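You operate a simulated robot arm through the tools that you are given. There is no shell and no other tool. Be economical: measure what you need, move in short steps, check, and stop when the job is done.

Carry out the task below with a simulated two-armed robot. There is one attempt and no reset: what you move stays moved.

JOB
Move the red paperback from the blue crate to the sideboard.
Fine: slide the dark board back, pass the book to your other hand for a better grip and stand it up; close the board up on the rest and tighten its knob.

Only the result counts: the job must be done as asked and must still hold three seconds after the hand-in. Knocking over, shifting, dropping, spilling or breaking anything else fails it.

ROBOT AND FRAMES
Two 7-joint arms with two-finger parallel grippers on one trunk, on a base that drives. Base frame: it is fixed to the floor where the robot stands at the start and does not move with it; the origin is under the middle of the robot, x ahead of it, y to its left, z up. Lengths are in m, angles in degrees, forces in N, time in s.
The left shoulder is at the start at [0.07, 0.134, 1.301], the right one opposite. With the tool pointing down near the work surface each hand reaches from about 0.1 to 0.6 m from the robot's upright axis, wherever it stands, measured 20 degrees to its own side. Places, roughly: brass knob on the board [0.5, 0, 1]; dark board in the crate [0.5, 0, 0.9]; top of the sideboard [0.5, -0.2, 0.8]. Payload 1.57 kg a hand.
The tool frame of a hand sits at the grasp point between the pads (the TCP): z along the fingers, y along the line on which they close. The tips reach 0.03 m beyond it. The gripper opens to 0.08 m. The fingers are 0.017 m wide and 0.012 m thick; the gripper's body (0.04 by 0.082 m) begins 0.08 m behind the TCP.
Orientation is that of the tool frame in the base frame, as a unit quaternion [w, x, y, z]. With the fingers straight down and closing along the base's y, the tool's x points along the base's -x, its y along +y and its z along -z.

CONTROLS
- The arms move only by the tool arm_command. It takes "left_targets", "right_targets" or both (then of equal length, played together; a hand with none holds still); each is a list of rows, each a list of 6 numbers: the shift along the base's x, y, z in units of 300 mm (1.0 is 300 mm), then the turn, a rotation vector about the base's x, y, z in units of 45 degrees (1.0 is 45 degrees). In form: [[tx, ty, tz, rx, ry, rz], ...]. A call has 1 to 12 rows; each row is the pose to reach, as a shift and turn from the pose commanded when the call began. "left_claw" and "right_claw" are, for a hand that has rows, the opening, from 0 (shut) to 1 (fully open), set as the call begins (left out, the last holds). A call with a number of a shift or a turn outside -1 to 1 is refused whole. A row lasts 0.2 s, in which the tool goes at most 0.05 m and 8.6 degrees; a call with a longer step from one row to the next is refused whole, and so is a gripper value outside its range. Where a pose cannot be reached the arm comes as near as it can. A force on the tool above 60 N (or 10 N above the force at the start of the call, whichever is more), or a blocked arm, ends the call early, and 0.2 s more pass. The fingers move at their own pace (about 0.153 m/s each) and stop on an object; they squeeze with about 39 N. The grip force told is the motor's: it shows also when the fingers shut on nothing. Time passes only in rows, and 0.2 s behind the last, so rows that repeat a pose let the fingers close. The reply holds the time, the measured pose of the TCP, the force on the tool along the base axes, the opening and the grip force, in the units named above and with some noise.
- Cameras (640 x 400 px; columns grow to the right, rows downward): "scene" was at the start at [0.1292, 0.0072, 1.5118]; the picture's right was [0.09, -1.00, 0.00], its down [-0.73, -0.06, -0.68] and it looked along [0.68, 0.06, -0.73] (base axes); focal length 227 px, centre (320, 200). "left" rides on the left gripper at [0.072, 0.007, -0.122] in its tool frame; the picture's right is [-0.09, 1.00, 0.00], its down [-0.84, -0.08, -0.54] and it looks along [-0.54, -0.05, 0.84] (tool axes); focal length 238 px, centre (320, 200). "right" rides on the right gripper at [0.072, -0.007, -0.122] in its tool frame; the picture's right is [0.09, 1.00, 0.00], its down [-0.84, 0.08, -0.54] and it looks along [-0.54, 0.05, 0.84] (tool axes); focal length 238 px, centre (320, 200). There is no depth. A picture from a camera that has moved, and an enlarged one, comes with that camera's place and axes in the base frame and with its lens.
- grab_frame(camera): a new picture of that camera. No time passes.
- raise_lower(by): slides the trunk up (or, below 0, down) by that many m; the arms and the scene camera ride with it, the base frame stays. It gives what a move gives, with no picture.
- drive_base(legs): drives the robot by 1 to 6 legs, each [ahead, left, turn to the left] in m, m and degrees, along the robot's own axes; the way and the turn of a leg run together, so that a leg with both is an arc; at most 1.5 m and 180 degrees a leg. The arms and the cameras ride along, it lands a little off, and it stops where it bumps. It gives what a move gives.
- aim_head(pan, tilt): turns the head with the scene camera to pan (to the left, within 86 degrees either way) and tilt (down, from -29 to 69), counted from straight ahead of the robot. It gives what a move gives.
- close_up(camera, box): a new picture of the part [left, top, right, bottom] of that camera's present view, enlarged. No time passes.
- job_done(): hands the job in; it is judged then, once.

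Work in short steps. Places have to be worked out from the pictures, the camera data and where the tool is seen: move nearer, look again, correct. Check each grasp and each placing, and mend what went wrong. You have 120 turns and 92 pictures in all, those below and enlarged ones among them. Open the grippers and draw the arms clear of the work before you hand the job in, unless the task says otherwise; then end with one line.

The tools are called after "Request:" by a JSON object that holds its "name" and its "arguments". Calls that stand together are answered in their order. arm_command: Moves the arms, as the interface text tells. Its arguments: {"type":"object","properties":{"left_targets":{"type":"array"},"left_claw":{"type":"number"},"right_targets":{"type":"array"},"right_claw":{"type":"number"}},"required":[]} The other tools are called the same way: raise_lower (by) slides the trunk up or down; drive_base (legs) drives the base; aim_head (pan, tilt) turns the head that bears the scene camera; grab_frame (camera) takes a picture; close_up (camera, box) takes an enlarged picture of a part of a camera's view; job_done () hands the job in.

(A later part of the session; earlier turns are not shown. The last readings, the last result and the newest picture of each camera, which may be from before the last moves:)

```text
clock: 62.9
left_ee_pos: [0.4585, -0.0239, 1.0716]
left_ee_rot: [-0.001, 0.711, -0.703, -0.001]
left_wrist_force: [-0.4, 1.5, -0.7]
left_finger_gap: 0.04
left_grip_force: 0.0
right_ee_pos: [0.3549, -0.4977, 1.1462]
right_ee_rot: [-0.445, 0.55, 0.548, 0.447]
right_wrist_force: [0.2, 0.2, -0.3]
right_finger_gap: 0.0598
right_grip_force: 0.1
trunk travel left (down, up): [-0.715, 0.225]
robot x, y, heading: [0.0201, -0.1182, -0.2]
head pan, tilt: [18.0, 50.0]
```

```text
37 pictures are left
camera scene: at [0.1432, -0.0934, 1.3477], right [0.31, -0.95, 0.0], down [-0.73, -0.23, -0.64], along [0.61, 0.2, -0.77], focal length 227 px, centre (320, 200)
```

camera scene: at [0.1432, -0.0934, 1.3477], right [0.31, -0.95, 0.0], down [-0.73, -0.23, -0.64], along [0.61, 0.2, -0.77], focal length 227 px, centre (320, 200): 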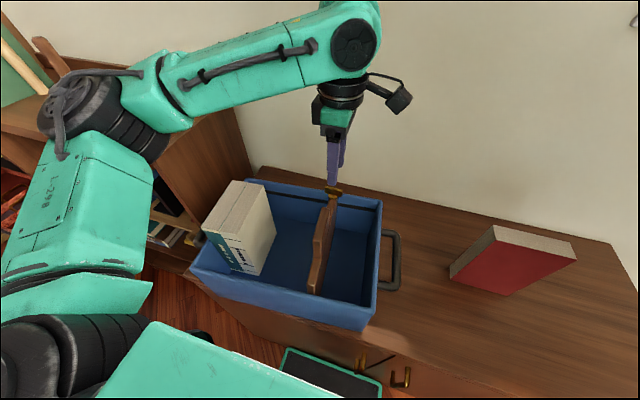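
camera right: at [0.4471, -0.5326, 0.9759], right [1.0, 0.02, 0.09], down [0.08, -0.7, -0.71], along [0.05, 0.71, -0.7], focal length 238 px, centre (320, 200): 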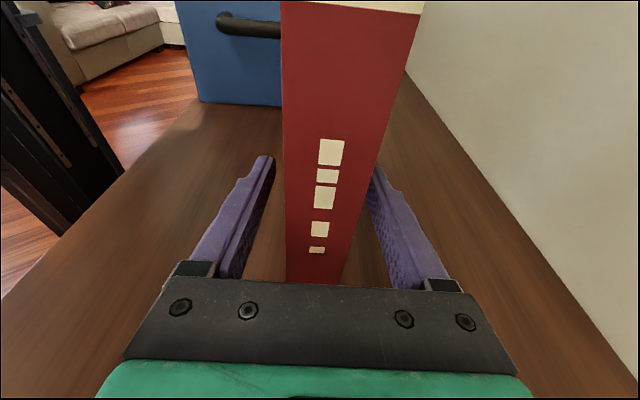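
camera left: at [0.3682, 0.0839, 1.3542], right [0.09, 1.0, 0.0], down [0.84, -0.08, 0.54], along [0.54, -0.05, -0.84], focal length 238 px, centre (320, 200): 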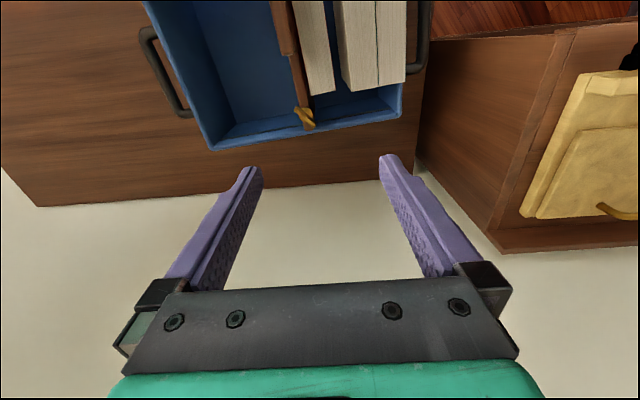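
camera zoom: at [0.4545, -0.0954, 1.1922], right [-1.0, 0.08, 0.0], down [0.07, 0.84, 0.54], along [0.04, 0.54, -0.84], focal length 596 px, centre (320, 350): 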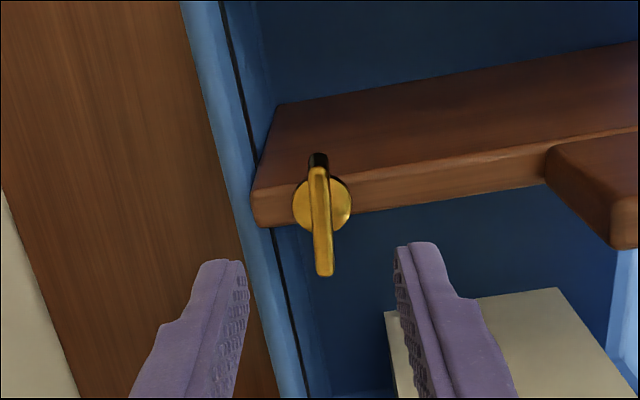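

Aligned with the bar. I descend 5 cm and close on it.

Request:
{"name": "arm_command", "arguments": {"left_targets": [[0, -0.003, -0.08, 0, 0, 0], [0, -0.003, -0.168, 0, 0, 0]]}}

Request:
{"name": "arm_command", "arguments": {"left_targets": [[0, 0, 0, 0, 0, 0], [0, 0, 0, 0, 0, 0]], "left_claw": 0.0}}

Request:
{"name": "arm_command", "arguments": {"left_targets": [[-0.003, 0.04, 0, 0, 0, 0], [-0.006, 0.08, 0, 0, 0, 0], [-0.009, 0.12, 0, 0, 0, 0], [-0.013, 0.16, 0, 0, 0, 0], [-0.016, 0.2, 0, 0, 0, 0], [-0.019, 0.24, 0, 0, 0, 0], [-0.022, 0.28, 0, 0, 0, 0], [-0.026, 0.32, 0, 0, 0, 0]]}}

Request:
{"name": "close_up", "arguments": {"camera": "scene", "box": [180, 140, 400, 340]}}

```text
clock: 63.5
left_ee_pos: [0.4598, -0.0246, 1.0207]
left_ee_rot: [0.0, 0.711, -0.703, 0.0]
left_wrist_force: [-0.1, 0.8, -0.4]
left_finger_gap: 0.0399
left_grip_force: 0.1
right_ee_pos: [0.3559, -0.4975, 1.1453]
right_ee_rot: [-0.445, 0.55, 0.548, 0.447]
right_wrist_force: [-0.3, 0.2, 0.6]
right_finger_gap: 0.0599
right_grip_force: 0.1
trunk travel left (down, up): [-0.715, 0.225]
robot x, y, heading: [0.0188, -0.1203, 0.1]
head pan, tilt: [18.0, 50.0]
```

```text
clock: 64.1
left_ee_pos: [0.4592, -0.0247, 1.02]
left_ee_rot: [-0.001, 0.71, -0.704, -0.001]
left_wrist_force: [-3.6, 2.1, -0.9]
left_finger_gap: 0.0068
left_grip_force: 27.0
right_ee_pos: [0.354, -0.4982, 1.1465]
right_ee_rot: [-0.446, 0.549, 0.549, 0.446]
right_wrist_force: [-0.7, -0.1, -0.5]
right_finger_gap: 0.0599
right_grip_force: 0.2
trunk travel left (down, up): [-0.715, 0.225]
robot x, y, heading: [0.0188, -0.1199, -0.2]
head pan, tilt: [18.0, 50.0]
```

```text
clock: 65.9
left_ee_pos: [0.4523, 0.0694, 1.0211]
left_ee_rot: [-0.002, 0.711, -0.704, -0.001]
left_wrist_force: [-4.7, -3.3, -0.5]
left_finger_gap: 0.0069
left_grip_force: 26.1
right_ee_pos: [0.3538, -0.4984, 1.1456]
right_ee_rot: [-0.446, 0.548, 0.548, 0.447]
right_wrist_force: [-0.6, 0.9, 0.4]
right_finger_gap: 0.0597
right_grip_force: 0.0
trunk travel left (down, up): [-0.715, 0.225]
robot x, y, heading: [0.0192, -0.1142, -0.3]
head pan, tilt: [18.0, 50.0]
```

```text
2.00 times, centred on (290, 240) of scene
camera zoom: at [0.142, -0.0941, 1.3478], right [0.31, -0.95, 0.0], down [-0.73, -0.23, -0.64], along [0.61, 0.2, -0.77], focal length 454 px, centre (380, 120)
```

zoom: 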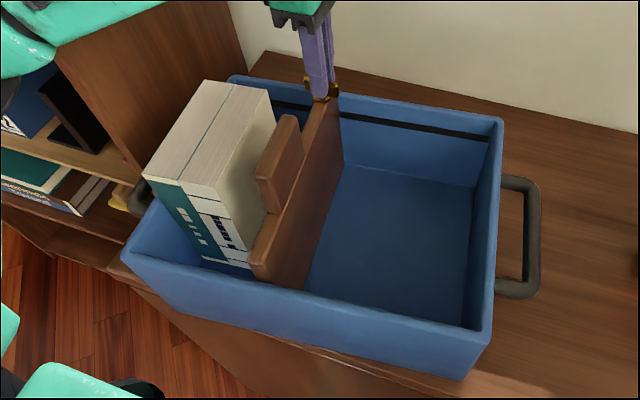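

Slides nicely. I go on 2.4 cm more, then step finely.

Request:
{"name": "arm_command", "arguments": {"left_targets": [[-0.002, 0.027, 0, 0, 0, 0], [-0.004, 0.054, 0, 0, 0, 0], [-0.006, 0.08, 0, 0, 0, 0]]}}

Request:
{"name": "close_up", "arguments": {"camera": "scene", "box": [200, 150, 320, 290]}}

```text
clock: 66.7
left_ee_pos: [0.4494, 0.0927, 1.0207]
left_ee_rot: [-0.001, 0.711, -0.703, -0.001]
left_wrist_force: [-3.3, -5.3, -0.7]
left_finger_gap: 0.0068
left_grip_force: 26.8
right_ee_pos: [0.3539, -0.4992, 1.1466]
right_ee_rot: [-0.446, 0.549, 0.548, 0.447]
right_wrist_force: [-0.2, -0.9, 0.3]
right_finger_gap: 0.0602
right_grip_force: 0.0
trunk travel left (down, up): [-0.715, 0.225]
robot x, y, heading: [0.0205, -0.1181, -0.5]
head pan, tilt: [18.0, 50.0]
```

```text
2.86 times, centred on (260, 220) of scene
camera zoom: at [0.1429, -0.0948, 1.3478], right [0.31, -0.95, 0.0], down [-0.73, -0.23, -0.64], along [0.61, 0.2, -0.77], focal length 649 px, centre (491, 143)
```

zoom: 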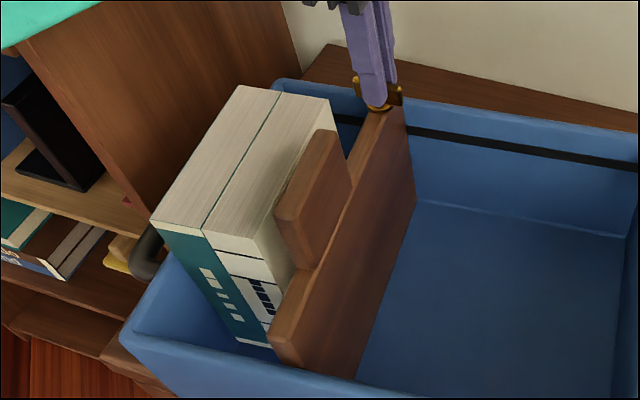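

Still a gap to the white books. I keep stepping, watching the y-force (now −5 N).

Request:
{"name": "arm_command", "arguments": {"left_targets": [[-0.001, 0.015, 0, 0, 0, 0], [-0.002, 0.03, 0, 0, 0, 0]]}}

Request:
{"name": "arm_command", "arguments": {"left_targets": [[-0.001, 0.01, 0, 0, 0, 0], [-0.001, 0.02, 0, 0, 0, 0]]}}

Request:
{"name": "close_up", "arguments": {"camera": "left", "box": [240, 60, 520, 300]}}

```text
clock: 67.3
left_ee_pos: [0.4491, 0.1028, 1.0213]
left_ee_rot: [-0.002, 0.711, -0.703, -0.001]
left_wrist_force: [-4.0, -4.5, -0.6]
left_finger_gap: 0.0066
left_grip_force: 26.2
right_ee_pos: [0.3542, -0.4977, 1.1466]
right_ee_rot: [-0.446, 0.549, 0.548, 0.447]
right_wrist_force: [0.5, -0.4, 0.1]
right_finger_gap: 0.06
right_grip_force: 0.1
trunk travel left (down, up): [-0.715, 0.225]
robot x, y, heading: [0.0193, -0.1159, -0.3]
head pan, tilt: [18.0, 50.0]
```

```text
clock: 67.9
left_ee_pos: [0.4499, 0.1087, 1.0202]
left_ee_rot: [-0.001, 0.711, -0.703, -0.001]
left_wrist_force: [-0.9, -4.6, 0.0]
left_finger_gap: 0.0065
left_grip_force: 26.2
right_ee_pos: [0.3557, -0.4976, 1.1457]
right_ee_rot: [-0.446, 0.549, 0.548, 0.447]
right_wrist_force: [-0.6, 0.2, -0.1]
right_finger_gap: 0.06
right_grip_force: 0.0
trunk travel left (down, up): [-0.715, 0.225]
robot x, y, heading: [0.0198, -0.1177, -0.2]
head pan, tilt: [18.0, 50.0]
```

```text
1.67 times, centred on (380, 180) of left
camera zoom: at [0.445, 0.0366, 1.1417], right [-1.0, 0.08, 0.0], down [0.07, 0.84, 0.54], along [0.04, 0.54, -0.84], focal length 397 px, centre (220, 233)
```

zoom: 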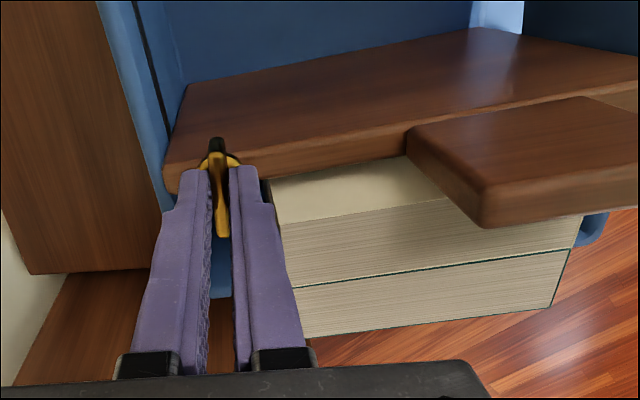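

The gap is small now. I continue in 3 mm steps until the force rises.

Request:
{"name": "arm_command", "arguments": {"left_targets": [[0, 0.01, 0, 0, 0, 0], [0, 0.01, 0, 0, 0, 0]]}}

Request:
{"name": "arm_command", "arguments": {"left_targets": [[0, 0.01, 0, 0, 0, 0], [0, 0.01, 0, 0, 0, 0]]}}

Request:
{"name": "close_up", "arguments": {"camera": "scene", "box": [200, 150, 320, 290]}}

```text
clock: 68.5
left_ee_pos: [0.4496, 0.1113, 1.0217]
left_ee_rot: [-0.002, 0.711, -0.703, 0.0]
left_wrist_force: [-3.5, -4.8, -0.8]
left_finger_gap: 0.0067
left_grip_force: 26.1
right_ee_pos: [0.3539, -0.4977, 1.1467]
right_ee_rot: [-0.446, 0.549, 0.547, 0.448]
right_wrist_force: [0.7, 0.0, -0.4]
right_finger_gap: 0.0599
right_grip_force: 0.0
trunk travel left (down, up): [-0.715, 0.225]
robot x, y, heading: [0.0223, -0.116, -0.1]
head pan, tilt: [18.0, 50.0]
```

```text
clock: 69.1
left_ee_pos: [0.4503, 0.1139, 1.0205]
left_ee_rot: [0.0, 0.711, -0.703, -0.001]
left_wrist_force: [-3.4, -5.7, 0.2]
left_finger_gap: 0.0067
left_grip_force: 26.2
right_ee_pos: [0.3549, -0.4977, 1.1461]
right_ee_rot: [-0.445, 0.549, 0.548, 0.447]
right_wrist_force: [-0.2, -0.3, -0.6]
right_finger_gap: 0.0602
right_grip_force: 0.1
trunk travel left (down, up): [-0.715, 0.225]
robot x, y, heading: [0.0223, -0.1172, -0.2]
head pan, tilt: [18.0, 50.0]
```

```text
2.86 times, centred on (260, 220) of scene
camera zoom: at [0.143, -0.0942, 1.3478], right [0.31, -0.95, 0.0], down [-0.73, -0.23, -0.64], along [0.61, 0.2, -0.77], focal length 649 px, centre (491, 143)
```

zoom: 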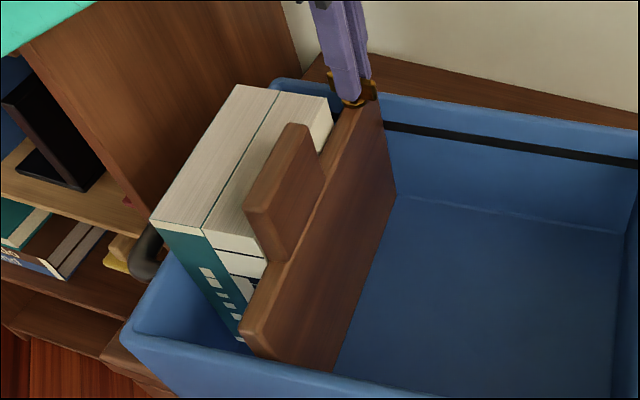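

By estimate ~2–3 mm remain. I continue with 1.5 mm steps.

Request:
{"name": "arm_command", "arguments": {"left_targets": [[0, 0.006, 0, 0, 0, 0], [0, 0.006, 0, 0, 0, 0]]}}

Request:
{"name": "arm_command", "arguments": {"left_targets": [[0, 0.006, 0, 0, 0, 0], [0, 0.006, 0, 0, 0, 0]]}}

Request:
{"name": "arm_command", "arguments": {"left_targets": [[0, 0.006, 0, 0, 0, 0], [0, 0.006, 0, 0, 0, 0]]}}

Request:
{"name": "close_up", "arguments": {"camera": "left", "box": [240, 60, 520, 300]}}

```text
clock: 69.7
left_ee_pos: [0.4501, 0.1174, 1.0201]
left_ee_rot: [0.0, 0.711, -0.703, 0.0]
left_wrist_force: [-3.1, -5.5, 0.4]
left_finger_gap: 0.0068
left_grip_force: 26.2
right_ee_pos: [0.3544, -0.4983, 1.145]
right_ee_rot: [-0.446, 0.549, 0.548, 0.447]
right_wrist_force: [-0.1, -0.4, 0.5]
right_finger_gap: 0.0601
right_grip_force: 0.0
trunk travel left (down, up): [-0.715, 0.225]
robot x, y, heading: [0.0184, -0.116, -0.1]
head pan, tilt: [18.0, 50.0]
```

```text
clock: 70.3
left_ee_pos: [0.4493, 0.1171, 1.0206]
left_ee_rot: [-0.002, 0.711, -0.703, -0.001]
left_wrist_force: [-3.5, -4.0, -0.6]
left_finger_gap: 0.0068
left_grip_force: 26.2
right_ee_pos: [0.3545, -0.4986, 1.1463]
right_ee_rot: [-0.446, 0.548, 0.549, 0.446]
right_wrist_force: [0.4, 0.1, 0.4]
right_finger_gap: 0.0599
right_grip_force: 0.1
trunk travel left (down, up): [-0.715, 0.225]
robot x, y, heading: [0.0237, -0.1143, -0.5]
head pan, tilt: [18.0, 50.0]
```

```text
clock: 70.9
left_ee_pos: [0.4481, 0.1184, 1.0205]
left_ee_rot: [-0.002, 0.711, -0.703, -0.001]
left_wrist_force: [-1.9, -7.2, 0.5]
left_finger_gap: 0.0068
left_grip_force: 26.2
right_ee_pos: [0.3548, -0.4987, 1.1459]
right_ee_rot: [-0.446, 0.549, 0.548, 0.447]
right_wrist_force: [-0.1, -0.3, 0.6]
right_finger_gap: 0.0598
right_grip_force: 0.0
trunk travel left (down, up): [-0.715, 0.225]
robot x, y, heading: [0.0215, -0.1173, -0.1]
head pan, tilt: [18.0, 50.0]
```

```text
1.67 times, centred on (380, 180) of left
camera zoom: at [0.4441, 0.0474, 1.1417], right [-1.0, 0.08, 0.0], down [0.07, 0.84, 0.54], along [0.05, 0.54, -0.84], focal length 397 px, centre (220, 233)
```

zoom: 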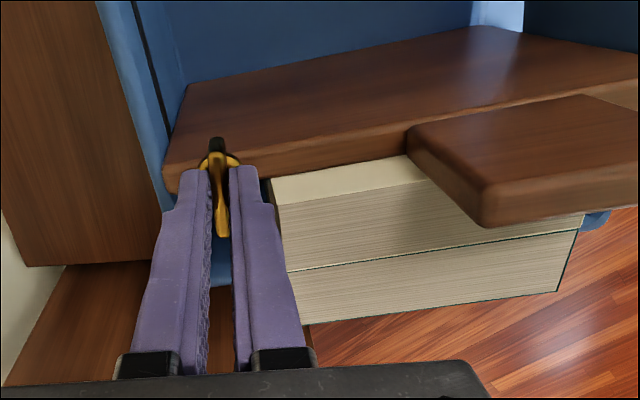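

The force is just starting to rise (−7 N). I take a few more small steps to be sure of contact.

Request:
{"name": "arm_command", "arguments": {"left_targets": [[0, 0.006, 0, 0, 0, 0], [0, 0.006, 0, 0, 0, 0]]}}

Request:
{"name": "arm_command", "arguments": {"left_targets": [[0, 0.006, 0, 0, 0, 0], [0, 0.006, 0, 0, 0, 0]]}}

Request:
{"name": "close_up", "arguments": {"camera": "left", "box": [340, 120, 440, 200]}}

```text
clock: 71.5
left_ee_pos: [0.4499, 0.1215, 1.0202]
left_ee_rot: [-0.002, 0.711, -0.703, -0.001]
left_wrist_force: [0.0, -6.7, 0.6]
left_finger_gap: 0.007
left_grip_force: 25.4
right_ee_pos: [0.3545, -0.4992, 1.1463]
right_ee_rot: [-0.445, 0.55, 0.548, 0.447]
right_wrist_force: [-0.3, 0.7, 0.4]
right_finger_gap: 0.0599
right_grip_force: 0.0
trunk travel left (down, up): [-0.715, 0.225]
robot x, y, heading: [0.0202, -0.1194, -0.2]
head pan, tilt: [18.0, 50.0]
```

```text
clock: 72.1
left_ee_pos: [0.4488, 0.1222, 1.0203]
left_ee_rot: [-0.002, 0.711, -0.703, 0.0]
left_wrist_force: [2.5, -8.8, 1.8]
left_finger_gap: 0.0071
left_grip_force: 26.4
right_ee_pos: [0.3542, -0.4989, 1.1459]
right_ee_rot: [-0.447, 0.548, 0.548, 0.447]
right_wrist_force: [0.6, 0.2, -0.7]
right_finger_gap: 0.0601
right_grip_force: 0.0
trunk travel left (down, up): [-0.715, 0.225]
robot x, y, heading: [0.0206, -0.1142, -0.3]
head pan, tilt: [18.0, 50.0]
```

```text
5.00 times, centred on (390, 160) of left
camera zoom: at [0.4446, 0.051, 1.1417], right [-1.0, 0.08, 0.0], down [0.07, 0.84, 0.54], along [0.05, 0.54, -0.84], focal length 1192 px, centre (-30, 400)
```

zoom: 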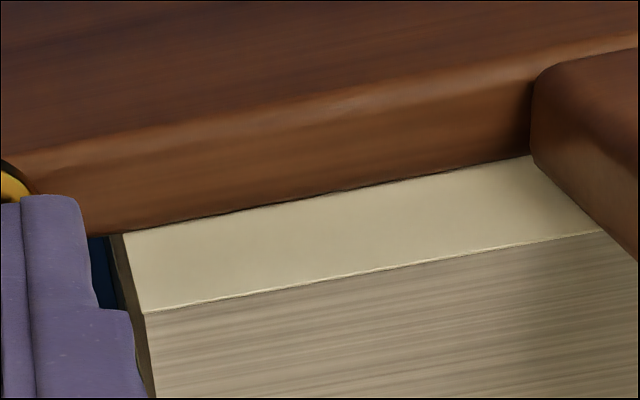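

The board's face now lies at the white book's face (dark seam, force −9 N): contact. I tighten by turning the knob clockwise, first 45°.

Request:
{"name": "arm_command", "arguments": {"left_targets": [[0, 0, 0, 0, 0, -0.1667], [0, 0, 0, 0, 0, -0.333], [0, 0.002, 0, 0, 0, -0.5], [0, 0.003, 0, 0, 0, -0.667], [0, 0.004, 0, 0, 0, -0.833], [0, 0.005, 0, 0, 0, -1.0]]}}

Request:
{"name": "close_up", "arguments": {"camera": "scene", "box": [180, 140, 400, 340]}}

```text
clock: 73.5
left_ee_pos: [0.45, 0.1241, 1.021]
left_ee_rot: [0.001, -0.386, 0.922, 0.001]
left_wrist_force: [-4.5, -6.1, 1.0]
left_finger_gap: 0.0071
left_grip_force: 25.9
right_ee_pos: [0.3541, -0.4988, 1.1455]
right_ee_rot: [-0.446, 0.549, 0.548, 0.448]
right_wrist_force: [-0.4, -0.5, 0.8]
right_finger_gap: 0.0601
right_grip_force: 0.0
trunk travel left (down, up): [-0.715, 0.225]
robot x, y, heading: [0.0169, -0.1145, -0.0]
head pan, tilt: [18.0, 50.0]
```

```text
2.00 times, centred on (290, 240) of scene
camera zoom: at [0.1424, -0.0948, 1.3478], right [0.31, -0.95, 0.0], down [-0.73, -0.23, -0.64], along [0.61, 0.2, -0.77], focal length 454 px, centre (380, 120)
```

zoom: 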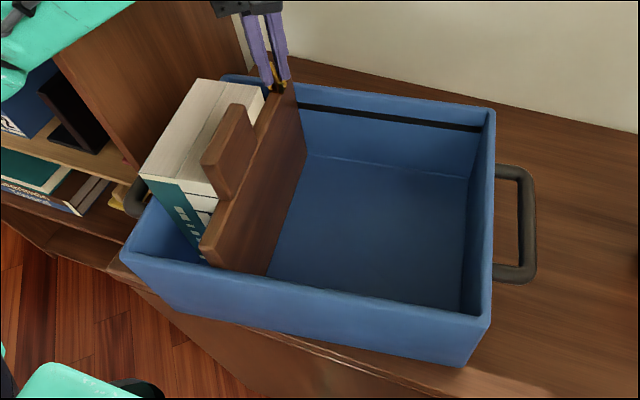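

Good, no reach problem. I turn the second 45° clockwise.

Request:
{"name": "arm_command", "arguments": {"left_targets": [[0, 0, 0, 0, 0, -0.1667], [0, 0, 0, 0, 0, -0.333], [0, 0, 0, 0, 0, -0.5], [0, 0, 0, 0, 0, -0.667], [0, 0, 0, 0, 0, -0.833], [0, 0, 0, 0, 0, -1.0]]}}

Request:
{"name": "grab_frame", "arguments": {"camera": "scene"}}

```text
clock: 74.9
left_ee_pos: [0.4479, 0.1255, 1.0213]
left_ee_rot: [0.002, -0.005, 1.0, 0.0]
left_wrist_force: [-5.8, 1.6, 1.8]
left_finger_gap: 0.0087
left_grip_force: 27.5
right_ee_pos: [0.3538, -0.4975, 1.1461]
right_ee_rot: [-0.445, 0.549, 0.548, 0.447]
right_wrist_force: [-1.1, -0.1, 0.3]
right_finger_gap: 0.06
right_grip_force: 0.0
trunk travel left (down, up): [-0.715, 0.225]
robot x, y, heading: [0.0206, -0.116, -0.2]
head pan, tilt: [18.0, 50.0]
```

```text
29 pictures are left
camera scene: at [0.1416, -0.0927, 1.3479], right [0.31, -0.95, 0.0], down [-0.73, -0.24, -0.64], along [0.61, 0.2, -0.77], focal length 227 px, centre (320, 200)
```

scene: 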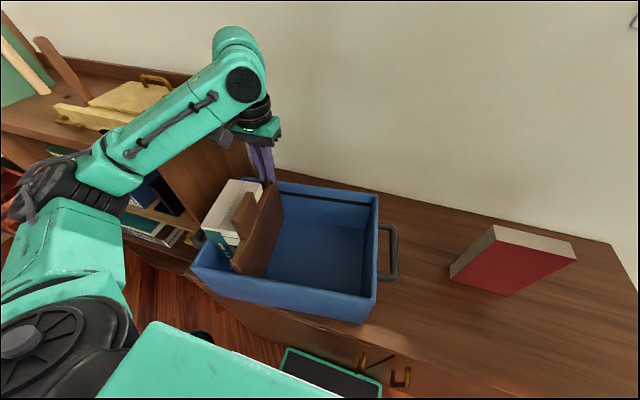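

The grip gap opened to 8.7 mm at the end, meaning the bar now resists: tight. I release, lift, and inspect the knob.

Request:
{"name": "arm_command", "arguments": {"left_targets": [[0, 0, 0, 0, 0, 0], [0, 0, 0, 0, 0, 0], [0, 0, 0.1, 0, 0, 0], [-0.05, 0, 0.2, 0, 0, 0], [-0.1, 0, 0.32, 0, 0, 0]], "left_claw": 0.5}}

Request:
{"name": "grab_frame", "arguments": {"camera": "left"}}

Request:
{"name": "close_up", "arguments": {"camera": "left", "box": [230, 60, 410, 180]}}

```text
clock: 76.1
left_ee_pos: [0.4194, 0.1261, 1.1154]
left_ee_rot: [0.0, -0.005, 1.0, 0.0]
left_wrist_force: [0.3, -0.9, 0.2]
left_finger_gap: 0.0397
left_grip_force: 0.1
right_ee_pos: [0.3529, -0.4968, 1.1464]
right_ee_rot: [-0.445, 0.549, 0.549, 0.447]
right_wrist_force: [-0.1, 1.7, 0.3]
right_finger_gap: 0.0601
right_grip_force: 0.1
trunk travel left (down, up): [-0.715, 0.225]
robot x, y, heading: [0.0213, -0.1133, -0.2]
head pan, tilt: [18.0, 50.0]
```

```text
28 pictures are left
camera left: at [0.3473, 0.1332, 1.2361], right [0.08, 1.0, 0.0], down [0.84, -0.07, 0.54], along [0.54, -0.04, -0.84], focal length 238 px, centre (320, 200)
```

left: 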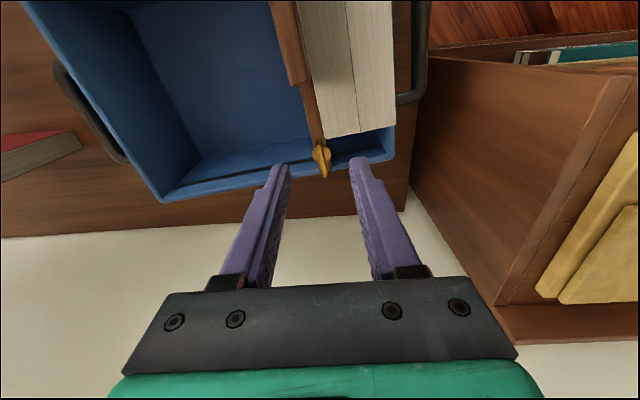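

```text
3.33 times, centred on (320, 120) of left
camera zoom: at [0.3473, 0.1332, 1.2361], right [0.08, 1.0, 0.0], down [0.84, -0.07, 0.54], along [0.54, -0.04, -0.84], focal length 794 px, centre (320, 467)
```

zoom: 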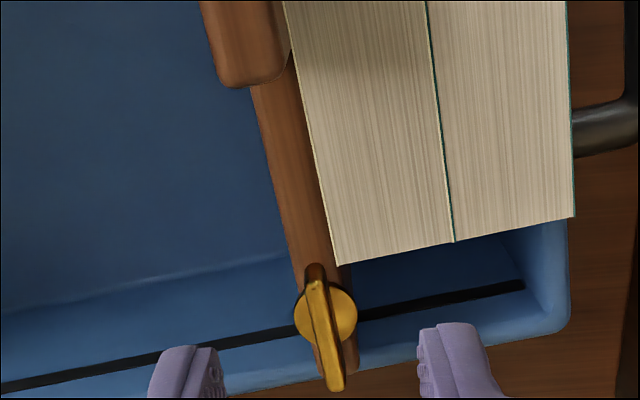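

The knob is back in line with the board — tight. Now the crate must go back to its original spot (it's ~8.5 cm too near, ~5 cm left and ~3° turned). I get both hands ready: left backs off and yaws, right returns to tool-down.

Request:
{"name": "arm_command", "arguments": {"left_targets": [[-0.05, -0.03, 0.1, 0, 0, 0.1667], [-0.1, -0.06, 0.2, 0, 0, 0.333], [-0.2, -0.1, 0.3, 0, 0, 0.5], [-0.3, -0.15, 0.35, 0, 0, 0.667], [-0.4, -0.2, 0.35, 0, 0, 0.833], [-0.45, -0.25, 0.35, 0, 0, 1.0]], "right_targets": [[0, 0, 0.05, -0.1667, 0, 0], [0, 0, 0.1, -0.333, 0, 0], [0, 0, 0.15, -0.5, 0, 0], [0, 0, 0.2, -0.667, 0, 0], [0, 0, 0.2, -0.833, 0, 0], [0, 0, 0.2, -1.0, 0, 0]]}}

Request:
{"name": "arm_command", "arguments": {"left_targets": [[0, 0, 0, 0, 0, 0.1667], [0, 0, 0, 0, 0, 0.333], [0, 0, 0, 0, 0, 0.5], [0, 0, 0, 0, 0, 0.667], [0, 0, 0, 0, 0, 0.833], [0, 0, 0, 0, 0, 1.0]], "right_targets": [[0, 0, 0, -0.15, 0, 0], [0, 0, 0, -0.3, 0, 0], [0, 0, 0, -0.45, 0, 0], [0, 0, 0, -0.6, 0, 0], [0, 0, 0, -0.75, 0, 0], [0, 0, 0, -0.75, 0, 0]]}}

Request:
{"name": "arm_command", "arguments": {"right_targets": [[0, 0.05, 0, 0, 0, 0.1667], [0, 0.1, 0, 0, 0, 0.333], [0, 0.15, 0, 0, 0, 0.5], [0, 0.2, 0, 0, 0, 0.667], [0, 0.25, 0, 0, 0, 0.833], [0, 0.3, 0, 0, 0, 1.0]]}}

Request:
{"name": "arm_command", "arguments": {"right_targets": [[0, 0.05, 0, 0, 0, 0.1667], [0, 0.1, 0, 0, 0, 0.333], [0, 0.15, 0, 0, 0, 0.5], [0, 0.2, 0, 0, 0, 0.667], [0, 0.25, 0, 0, 0, 0.833], [0, 0.3, 0, 0, 0, 1.0]]}}

Request:
{"name": "grab_frame", "arguments": {"camera": "scene"}}

```text
clock: 77.5
left_ee_pos: [0.2792, 0.0502, 1.2208]
left_ee_rot: [0.002, -0.388, 0.922, -0.002]
left_wrist_force: [-1.2, -0.1, 0.2]
left_finger_gap: 0.0398
left_grip_force: 0.0
right_ee_pos: [0.3487, -0.499, 1.2054]
right_ee_rot: [-0.199, 0.677, 0.678, 0.204]
right_wrist_force: [-0.2, 0.2, 0.7]
right_finger_gap: 0.06
right_grip_force: 0.1
right hand out of reach, approached as far as the arm can: row 1, 2
trunk travel left (down, up): [-0.715, 0.225]
robot x, y, heading: [0.0211, -0.1177, -0.1]
head pan, tilt: [18.0, 50.0]
```

```text
clock: 78.9
left_ee_pos: [0.2834, 0.0502, 1.22]
left_ee_rot: [-0.001, 0.711, -0.703, -0.001]
left_wrist_force: [-0.7, -0.2, 0.2]
left_finger_gap: 0.0395
left_grip_force: 0.0
right_ee_pos: [0.3539, -0.501, 1.2032]
right_ee_rot: [0.005, 0.707, 0.707, -0.004]
right_wrist_force: [0.1, 0.2, -0.7]
right_finger_gap: 0.0599
right_grip_force: 0.1
trunk travel left (down, up): [-0.715, 0.225]
robot x, y, heading: [0.023, -0.1196, -0.4]
head pan, tilt: [18.0, 50.0]
```

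```text
clock: 80.3
left_ee_pos: [0.2844, 0.0516, 1.2204]
left_ee_rot: [-0.001, 0.711, -0.704, 0.0]
left_wrist_force: [0.6, 0.1, 0.7]
left_finger_gap: 0.0401
left_grip_force: 0.1
right_ee_pos: [0.3532, -0.4081, 1.204]
right_ee_rot: [0.004, 0.382, 0.924, -0.002]
right_wrist_force: [0.5, 0.5, -0.2]
right_finger_gap: 0.06
right_grip_force: 0.0
trunk travel left (down, up): [-0.715, 0.225]
robot x, y, heading: [0.0174, -0.1172, -0.1]
head pan, tilt: [18.0, 50.0]
```

```text
clock: 81.7
left_ee_pos: [0.2839, 0.0507, 1.22]
left_ee_rot: [-0.001, 0.711, -0.703, 0.0]
left_wrist_force: [0.1, 0.1, 0.1]
left_finger_gap: 0.0401
left_grip_force: 0.1
right_ee_pos: [0.3522, -0.3205, 1.2035]
right_ee_rot: [0.004, -0.001, 1.0, 0.001]
right_wrist_force: [-0.5, 0.7, -0.6]
right_finger_gap: 0.06
right_grip_force: 0.1
trunk travel left (down, up): [-0.715, 0.225]
robot x, y, heading: [0.0206, -0.1196, -0.1]
head pan, tilt: [18.0, 50.0]
```

```text
26 pictures are left
camera scene: at [0.1433, -0.0926, 1.3477], right [0.31, -0.95, 0.0], down [-0.73, -0.24, -0.64], along [0.61, 0.2, -0.77], focal length 227 px, centre (320, 200)
```

scene: 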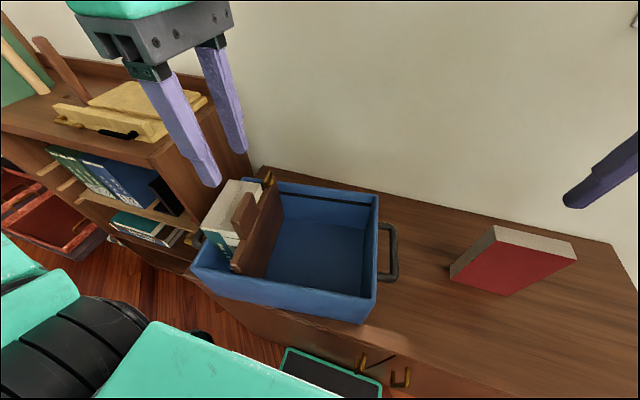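

Both hands ready. I measure the crate's present pose with an enlarged view.

Request:
{"name": "close_up", "arguments": {"camera": "scene", "box": [180, 150, 410, 330]}}

```text
2.22 times, centred on (295, 240) of scene
camera zoom: at [0.1433, -0.0926, 1.3477], right [0.31, -0.95, 0.0], down [-0.73, -0.24, -0.64], along [0.61, 0.2, -0.77], focal length 505 px, centre (376, 111)
```

zoom: 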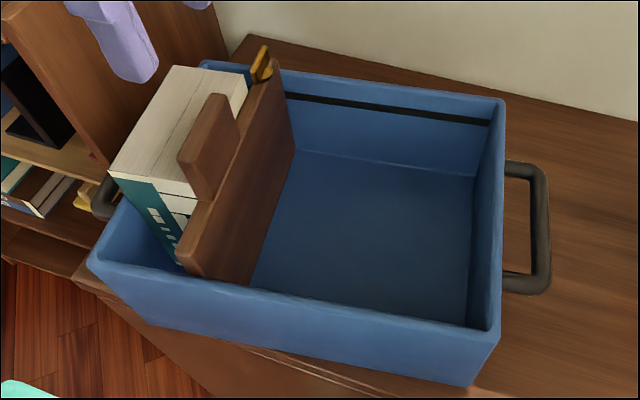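

Crate centre is now ≈(0.375, 0.039), yaw ≈8°; originally (0.460, −0.022), yaw ≈3.6°. I'll grip the right wall with the right hand and the front wall with the left and slide it back together. First a small base shift and position above the walls.

Request:
{"name": "drive_base", "arguments": {"legs": [[0, 0.07, 0]]}}

Request:
{"name": "arm_command", "arguments": {"left_targets": [[0, -0.08, -0.1, 0, 0, 0.05], [-0.03, -0.16, -0.2, 0, 0, 0.1], [-0.05, -0.24, -0.3, 0, 0, 0.16], [-0.07, -0.32, -0.4, 0, 0, 0.16], [-0.07, -0.4, -0.5, 0, 0, 0.16], [-0.07, -0.4, -0.6, 0, 0, 0.16]], "left_claw": 0.5, "right_targets": [[0.03, 0.07, 0, 0, 0, 0.05], [0.06, 0.14, -0.08, 0, 0, 0.1], [0.1, 0.21, -0.18, 0, 0, 0.17], [0.14, 0.28, -0.28, 0, 0, 0.17], [0.166, 0.35, -0.38, 0, 0, 0.17], [0.166, 0.43, -0.48, 0, 0, 0.17]], "right_claw": 0.375}}

Request:
{"name": "grab_frame", "arguments": {"camera": "scene"}}

```text
clock: 82.7
left_ee_pos: [0.2836, 0.1167, 1.2217]
left_ee_rot: [-0.002, 0.71, -0.704, -0.002]
left_wrist_force: [1.0, -0.3, 0.8]
left_finger_gap: 0.0397
left_grip_force: 0.1
right_ee_pos: [0.3529, -0.2542, 1.2018]
right_ee_rot: [0.005, 0.0, 1.0, 0.002]
right_wrist_force: [0.3, -0.7, -0.4]
right_finger_gap: 0.0601
right_grip_force: 0.1
trunk travel left (down, up): [-0.715, 0.225]
robot x, y, heading: [0.0213, -0.0462, -0.1]
head pan, tilt: [18.0, 50.0]
```

```text
clock: 84.1
left_ee_pos: [0.2805, -0.0016, 1.0379]
left_ee_rot: [0.002, 0.752, -0.66, -0.003]
left_wrist_force: [0.1, -0.3, -0.1]
left_finger_gap: 0.0399
left_grip_force: 0.1
left hand out of reach, approached as far as the arm can: row 3, 4, 5, 6
right_ee_pos: [0.4039, -0.122, 1.0588]
right_ee_rot: [0.004, -0.066, 0.998, 0.002]
right_wrist_force: [1.1, 0.1, 0.2]
right_finger_gap: 0.0302
right_grip_force: 0.0
trunk travel left (down, up): [-0.715, 0.225]
robot x, y, heading: [0.0182, -0.0459, -0.2]
head pan, tilt: [18.0, 50.0]
```

```text
24 pictures are left
camera scene: at [0.1455, -0.0223, 1.3476], right [0.31, -0.95, 0.0], down [-0.73, -0.23, -0.64], along [0.61, 0.2, -0.77], focal length 227 px, centre (320, 200)
```

scene: 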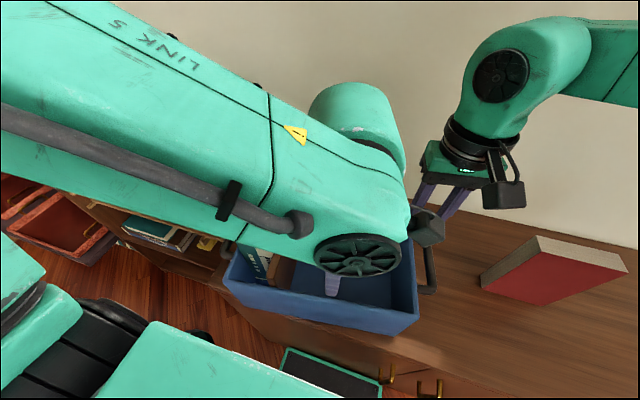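

The left hand is too close to the body there. I raise it slightly and back the base up 6 cm, then place both hands again.

Request:
{"name": "drive_base", "arguments": {"legs": [[-0.06, 0, 0]]}}

Request:
{"name": "arm_command", "arguments": {"left_targets": [[0.07, 0, -0.02, 0, 0, 0], [0.14, 0, -0.02, 0, 0, 0]], "right_targets": [[0.1, 0, 0, 0, 0, 0], [0.2, 0, 0, 0, 0, 0]]}}

Request:
{"name": "grab_frame", "arguments": {"camera": "left"}}

Request:
{"name": "grab_frame", "arguments": {"camera": "right"}}

```text
clock: 85.1
left_ee_pos: [0.2222, -0.0016, 1.038]
left_ee_rot: [0.001, 0.752, -0.659, -0.005]
left_wrist_force: [-0.1, 0.5, 0.5]
left_finger_gap: 0.0402
left_grip_force: 0.1
right_ee_pos: [0.3468, -0.1226, 1.0595]
right_ee_rot: [0.002, -0.066, 0.998, 0.002]
right_wrist_force: [0.2, -0.8, -0.1]
right_finger_gap: 0.03
right_grip_force: 0.0
trunk travel left (down, up): [-0.715, 0.225]
robot x, y, heading: [-0.0377, -0.0456, -0.1]
head pan, tilt: [18.0, 50.0]
```

```text
clock: 85.7
left_ee_pos: [0.2632, -0.003, 1.031]
left_ee_rot: [0.002, 0.752, -0.659, -0.004]
left_wrist_force: [-0.1, -1.2, -0.2]
left_finger_gap: 0.0399
left_grip_force: 0.0
right_ee_pos: [0.4043, -0.1266, 1.0587]
right_ee_rot: [0.003, -0.066, 0.998, 0.001]
right_wrist_force: [0.8, 0.8, 0.1]
right_finger_gap: 0.0302
right_grip_force: 0.1
right hand out of reach, approached as far as the arm can: row 2
trunk travel left (down, up): [-0.715, 0.225]
robot x, y, heading: [-0.0383, -0.05, -0.1]
head pan, tilt: [18.0, 50.0]
```

```text
23 pictures are left
camera left: at [0.2691, -0.0747, 1.1515], right [-1.0, -0.04, 0.01], down [-0.03, 0.84, 0.54], along [-0.03, 0.54, -0.84], focal length 238 px, centre (320, 200)
```

left: 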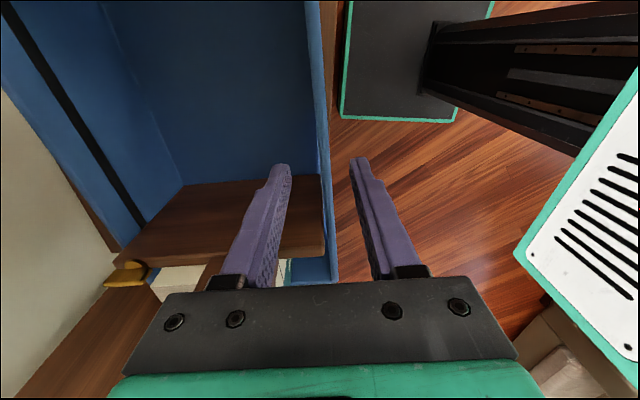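

```text
22 pictures are left
camera right: at [0.3331, -0.143, 1.178], right [-0.22, 0.98, 0.0], down [0.82, 0.18, 0.55], along [0.53, 0.12, -0.84], focal length 238 px, centre (320, 200)
```

right: 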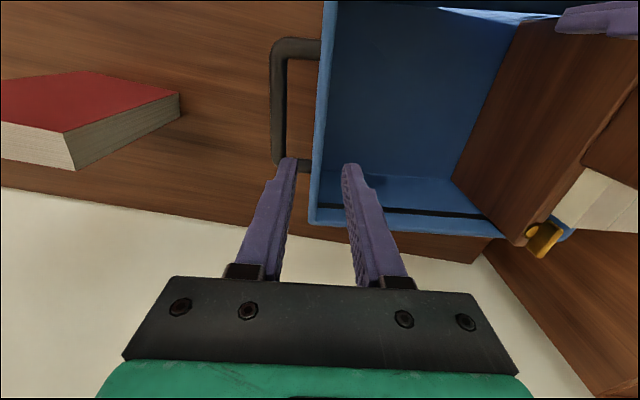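

Right hand sits mid-loop over the right wall, left over the front wall. I fine-centre both and descend so the fingers straddle the walls.

Request:
{"name": "arm_command", "arguments": {"left_targets": [[-0.013, 0, -0.05, 0, 0, 0], [-0.013, 0, -0.13, 0, 0, 0], [-0.013, 0, -0.21, 0, 0, 0], [-0.013, 0, -0.28, 0, 0, 0]], "right_targets": [[0, 0.013, -0.06, 0, 0, 0], [0, 0.013, -0.16, 0, 0, 0], [0, 0.013, -0.26, 0, 0, 0], [0, 0.013, -0.37, 0, 0, 0]]}}

Request:
{"name": "grab_frame", "arguments": {"camera": "right"}}

```text
clock: 86.7
left_ee_pos: [0.2576, -0.0019, 0.9469]
left_ee_rot: [0.0, 0.752, -0.659, -0.004]
left_wrist_force: [0.4, 0.4, -0.1]
left_finger_gap: 0.0401
left_grip_force: 0.1
right_ee_pos: [0.3968, -0.1281, 0.9502]
right_ee_rot: [0.005, -0.066, 0.998, 0.002]
right_wrist_force: [0.4, -0.2, 0.2]
right_finger_gap: 0.03
right_grip_force: 0.0
right hand out of reach, approached as far as the arm can: row 4
trunk travel left (down, up): [-0.715, 0.225]
robot x, y, heading: [-0.0405, -0.0466, -0.1]
head pan, tilt: [18.0, 50.0]
```

```text
21 pictures are left
camera right: at [0.3255, -0.1448, 1.0692], right [-0.22, 0.97, 0.0], down [0.81, 0.18, 0.55], along [0.54, 0.12, -0.83], focal length 238 px, centre (320, 200)
```

right: 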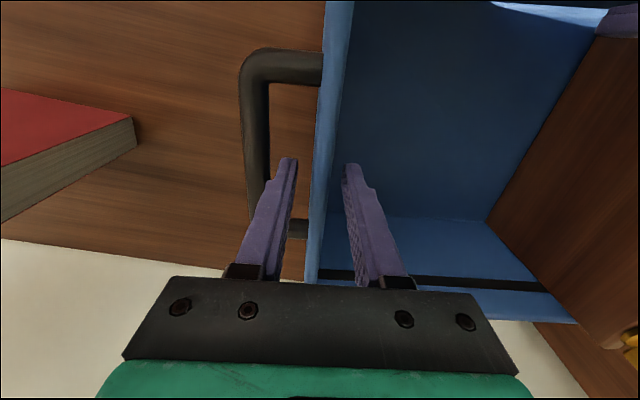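

Walls are straddled, no contact. Close both hands on the walls.

Request:
{"name": "arm_command", "arguments": {"left_targets": [[0, 0, 0, 0, 0, 0], [0, 0, 0, 0, 0, 0], [0, 0, 0, 0, 0, 0]], "left_claw": 0, "right_targets": [[0, 0, 0, 0, 0, 0], [0, 0, 0, 0, 0, 0], [0, 0, 0, 0, 0, 0]], "right_claw": 0}}

```text
clock: 87.5
left_ee_pos: [0.2578, -0.003, 0.9469]
left_ee_rot: [0.002, 0.752, -0.659, -0.003]
left_wrist_force: [19.9, 2.0, 0.0]
left_finger_gap: 0.0097
left_grip_force: 28.2
right_ee_pos: [0.3969, -0.1277, 0.9497]
right_ee_rot: [0.003, -0.067, 0.998, 0.001]
right_wrist_force: [-15.4, -5.7, 6.3]
right_finger_gap: 0.0098
right_grip_force: 28.4
trunk travel left (down, up): [-0.715, 0.225]
robot x, y, heading: [-0.0386, -0.0461, -0.2]
head pan, tilt: [18.0, 50.0]
```

Both walls gripped (9.8 mm thick). I drive the base ahead 5 cm and right 3.6 cm, carrying the crate along.

Request:
{"name": "drive_base", "arguments": {"legs": [[0.05, -0.036, 0]]}}

Request:
{"name": "grab_frame", "arguments": {"camera": "scene"}}

```text
clock: 88.5
left_ee_pos: [0.3071, -0.038, 0.9474]
left_ee_rot: [0.001, 0.753, -0.658, -0.002]
left_wrist_force: [13.9, -5.1, 0.3]
left_finger_gap: 0.0099
left_grip_force: 28.2
right_ee_pos: [0.4455, -0.1635, 0.9507]
right_ee_rot: [0.003, -0.067, 0.998, 0.002]
right_wrist_force: [-12.3, 6.7, 0.5]
right_finger_gap: 0.0099
right_grip_force: 27.7
trunk travel left (down, up): [-0.715, 0.225]
robot x, y, heading: [0.0096, -0.0836, -0.1]
head pan, tilt: [18.0, 50.0]
```

```text
20 pictures are left
camera scene: at [0.1346, -0.0592, 1.3475], right [0.31, -0.95, 0.0], down [-0.73, -0.23, -0.64], along [0.61, 0.2, -0.77], focal length 227 px, centre (320, 200)
```

scene: 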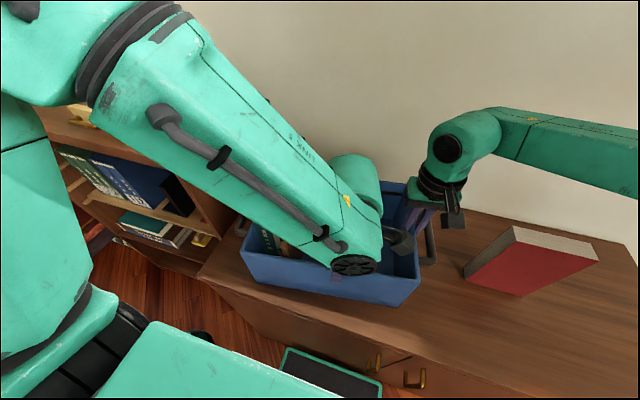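

The crate follows rigidly. I drive a bit more (1.2 cm ahead, 2 cm right); then the arms will do the remaining rotation.

Request:
{"name": "drive_base", "arguments": {"legs": [[0.012, -0.02, 0]]}}

Request:
{"name": "arm_command", "arguments": {"left_targets": [[0.01, 0, 0, 0, 0, -0.015], [0.023, 0, 0, 0, 0, -0.033], [0.035, 0.003, 0, 0, 0, -0.05]], "right_targets": [[0.006, -0.003, 0, 0, 0, -0.015], [0.012, -0.007, 0, 0, 0, -0.033], [0.018, -0.01, 0, 0, 0, -0.05]]}}

```text
clock: 89.3
left_ee_pos: [0.321, -0.0585, 0.9476]
left_ee_rot: [0.001, 0.752, -0.66, -0.002]
left_wrist_force: [5.8, -1.1, -0.2]
left_finger_gap: 0.0099
left_grip_force: 28.3
right_ee_pos: [0.4578, -0.1833, 0.9494]
right_ee_rot: [0.002, -0.067, 0.998, 0.001]
right_wrist_force: [-4.5, -1.7, 0.3]
right_finger_gap: 0.0098
right_grip_force: 27.8
trunk travel left (down, up): [-0.715, 0.225]
robot x, y, heading: [0.0273, -0.1055, -0.1]
head pan, tilt: [18.0, 50.0]
```

```text
clock: 90.1
left_ee_pos: [0.3294, -0.0576, 0.9477]
left_ee_rot: [0.001, 0.739, -0.674, -0.003]
left_wrist_force: [-15.1, -0.8, 1.9]
left_finger_gap: 0.0101
left_grip_force: 28.4
right_ee_pos: [0.4619, -0.1881, 0.9497]
right_ee_rot: [0.004, -0.046, 0.999, 0.001]
right_wrist_force: [8.4, 2.2, -0.1]
right_finger_gap: 0.0096
right_grip_force: 27.9
trunk travel left (down, up): [-0.715, 0.225]
robot x, y, heading: [0.0225, -0.1019, -0.2]
head pan, tilt: [18.0, 50.0]
```

Working well, no reach warnings. I complete the second half of the rotation and shift.

Request:
{"name": "arm_command", "arguments": {"left_targets": [[0.012, 0.003, 0, 0, 0, -0.015], [0.025, 0.005, 0, 0, 0, -0.033], [0.037, 0.008, 0, 0, 0, -0.05]], "right_targets": [[0.008, -0.002, 0, 0, 0, -0.015], [0.016, -0.004, 0, 0, 0, -0.033], [0.024, -0.006, 0, 0, 0, -0.05]]}}

Request:
{"name": "arm_command", "arguments": {"left_targets": [[0, 0, 0, 0, 0, 0], [0, 0, 0, 0, 0, 0]], "left_claw": 0.5, "right_targets": [[0, 0, 0, 0, 0, 0], [0, 0, 0, 0, 0, 0]], "right_claw": 0.35}}

Request:
{"name": "arm_command", "arguments": {"left_targets": [[0, 0, 0.1, 0, 0, 0], [0, 0, 0.2, 0, 0, 0], [-0.05, 0.05, 0.35, 0, 0, 0], [-0.1, 0.15, 0.5, 0, 0, 0], [-0.1, 0.28, 0.6, 0, 0, 0], [-0.1, 0.42, 0.7, 0, 0, 0], [-0.1, 0.55, 0.8, 0, 0, 0], [-0.1, 0.7, 0.8, 0, 0, 0]], "right_targets": [[0, 0, 0.1, 0, 0, 0], [0, 0, 0.2, 0, 0, 0], [-0.05, 0, 0.3, 0, 0, 0], [-0.1, -0.05, 0.45, 0, 0, 0], [-0.2, -0.1, 0.6, 0, 0, 0], [-0.3, -0.2, 0.65, 0, 0, 0], [-0.4, -0.3, 0.7, 0, 0, 0], [-0.4, -0.4, 0.7, 0, 0, 0]]}}

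Request:
{"name": "grab_frame", "arguments": {"camera": "scene"}}

```text
clock: 90.9
left_ee_pos: [0.341, -0.055, 0.9475]
left_ee_rot: [0.0, 0.724, -0.689, -0.002]
left_wrist_force: [-15.9, -2.7, 9.1]
left_finger_gap: 0.0099
left_grip_force: 28.4
right_ee_pos: [0.467, -0.1921, 0.9505]
right_ee_rot: [0.005, -0.026, 1.0, 0.001]
right_wrist_force: [9.8, 5.1, -2.9]
right_finger_gap: 0.0098
right_grip_force: 27.9
right hand out of reach, approached as far as the arm can: row 3
trunk travel left (down, up): [-0.715, 0.225]
robot x, y, heading: [0.024, -0.1012, -0.2]
head pan, tilt: [18.0, 50.0]
```

```text
clock: 91.5
left_ee_pos: [0.3413, -0.0548, 0.9469]
left_ee_rot: [0.001, 0.725, -0.689, -0.002]
left_wrist_force: [0.1, -0.7, 0.3]
left_finger_gap: 0.0401
left_grip_force: 0.1
right_ee_pos: [0.4687, -0.1915, 0.9508]
right_ee_rot: [0.003, -0.027, 1.0, 0.003]
right_wrist_force: [0.2, -0.3, -0.9]
right_finger_gap: 0.0281
right_grip_force: 0.0
trunk travel left (down, up): [-0.715, 0.225]
robot x, y, heading: [0.0222, -0.1035, -0.4]
head pan, tilt: [18.0, 50.0]
```

```text
refused: row 4 steps farther than a row can; nothing moved
```

```text
19 pictures are left
camera scene: at [0.1462, -0.0793, 1.3478], right [0.3, -0.95, 0.0], down [-0.73, -0.23, -0.64], along [0.61, 0.2, -0.77], focal length 227 px, centre (320, 200)
```

scene: 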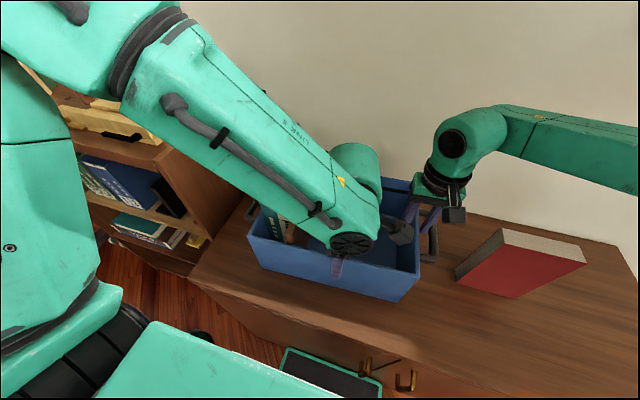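

Crate is placed and released; the retreat had too long a step. I re-issue it with shorter ones: straight up first, then away.

Request:
{"name": "arm_command", "arguments": {"left_targets": [[0, 0, 0.12, 0, 0, 0], [0, 0, 0.24, 0, 0, 0], [0, 0, 0.36, 0, 0, 0], [0, 0.05, 0.48, 0, 0, 0], [0, 0.12, 0.6, 0, 0, 0], [0, 0.22, 0.7, 0, 0, 0], [0, 0.34, 0.78, 0, 0, 0], [0, 0.48, 0.82, 0, 0, 0], [0, 0.62, 0.84, 0, 0, 0]], "right_targets": [[0, 0, 0.12, 0, 0, 0], [0, 0, 0.24, 0, 0, 0], [0, 0, 0.36, 0, 0, 0], [-0.05, 0, 0.46, 0, 0, 0], [-0.12, 0, 0.56, 0, 0, 0], [-0.22, -0.05, 0.64, 0, 0, 0], [-0.32, -0.12, 0.7, 0, 0, 0], [-0.4, -0.24, 0.7, 0, 0, 0], [-0.45, -0.36, 0.7, 0, 0, 0]]}}

Request:
{"name": "close_up", "arguments": {"camera": "scene", "box": [190, 130, 450, 320]}}

```text
clock: 93.5
left_ee_pos: [0.3389, 0.1316, 1.1985]
left_ee_rot: [0.0, 0.725, -0.689, -0.003]
left_wrist_force: [-0.2, -0.4, -0.2]
left_finger_gap: 0.04
left_grip_force: 0.0
right_ee_pos: [0.3314, -0.2989, 1.1629]
right_ee_rot: [0.003, -0.028, 1.0, 0.001]
right_wrist_force: [-0.9, -0.2, -0.7]
right_finger_gap: 0.028
right_grip_force: 0.0
trunk travel left (down, up): [-0.715, 0.225]
robot x, y, heading: [0.0227, -0.1013, -0.2]
head pan, tilt: [18.0, 50.0]
```

```text
2.11 times, centred on (320, 225) of scene
camera zoom: at [0.1433, -0.0803, 1.3481], right [0.31, -0.95, 0.0], down [-0.73, -0.23, -0.64], along [0.61, 0.2, -0.76], focal length 478 px, centre (320, 147)
```

zoom: 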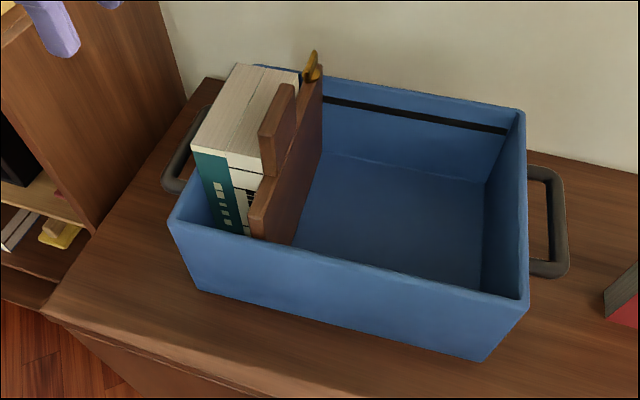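

The crate's corners match the original ones within a few millimetres. A final close check of the board/books seam and the standing red book.

Request:
{"name": "close_up", "arguments": {"camera": "scene", "box": [265, 145, 335, 250]}}

Request:
{"name": "aim_head", "arguments": {"pan": -30, "tilt": 45}}

Request:
{"name": "grab_frame", "arguments": {"camera": "scene"}}

Request:
{"name": "grab_frame", "arguments": {"camera": "left"}}

```text
3.81 times, centred on (300, 198) of scene
camera zoom: at [0.1433, -0.0803, 1.3481], right [0.31, -0.95, 0.0], down [-0.73, -0.23, -0.64], along [0.61, 0.2, -0.76], focal length 866 px, centre (396, 210)
```

zoom: 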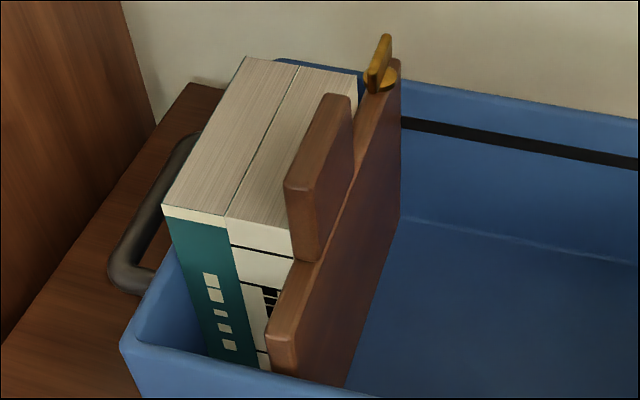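

```text
clock: 94.6
left_ee_pos: [0.3409, 0.1321, 1.198]
left_ee_rot: [0.001, 0.725, -0.689, -0.003]
left_wrist_force: [0.3, 0.5, -0.3]
left_finger_gap: 0.04
left_grip_force: 0.0
right_ee_pos: [0.3345, -0.2975, 1.1613]
right_ee_rot: [0.003, -0.027, 1.0, 0.001]
right_wrist_force: [0.1, -0.2, 0.4]
right_finger_gap: 0.028
right_grip_force: 0.0
trunk travel left (down, up): [-0.715, 0.225]
robot x, y, heading: [0.0218, -0.1042, -0.4]
head pan, tilt: [-30.0, 45.0]
```

```text
16 pictures are left
camera scene: at [0.1428, -0.1438, 1.3547], right [-0.5, -0.86, 0.0], down [-0.61, 0.36, -0.71], along [0.61, -0.36, -0.71], focal length 227 px, centre (320, 200)
```

scene: 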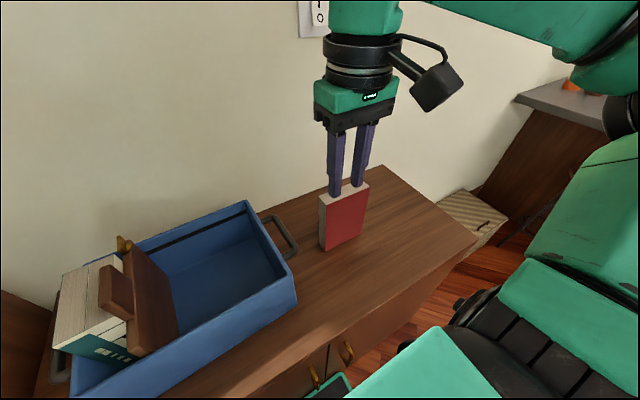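

```text
15 pictures are left
camera left: at [0.3398, 0.0599, 1.3179], right [-1.0, 0.04, 0.0], down [0.04, 0.84, 0.54], along [0.02, 0.54, -0.84], focal length 238 px, centre (320, 200)
```

left: 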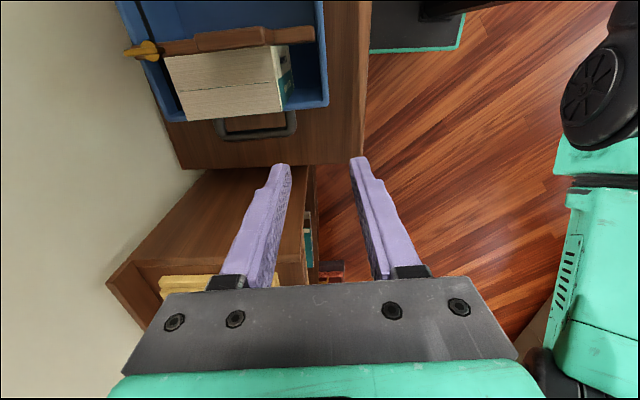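

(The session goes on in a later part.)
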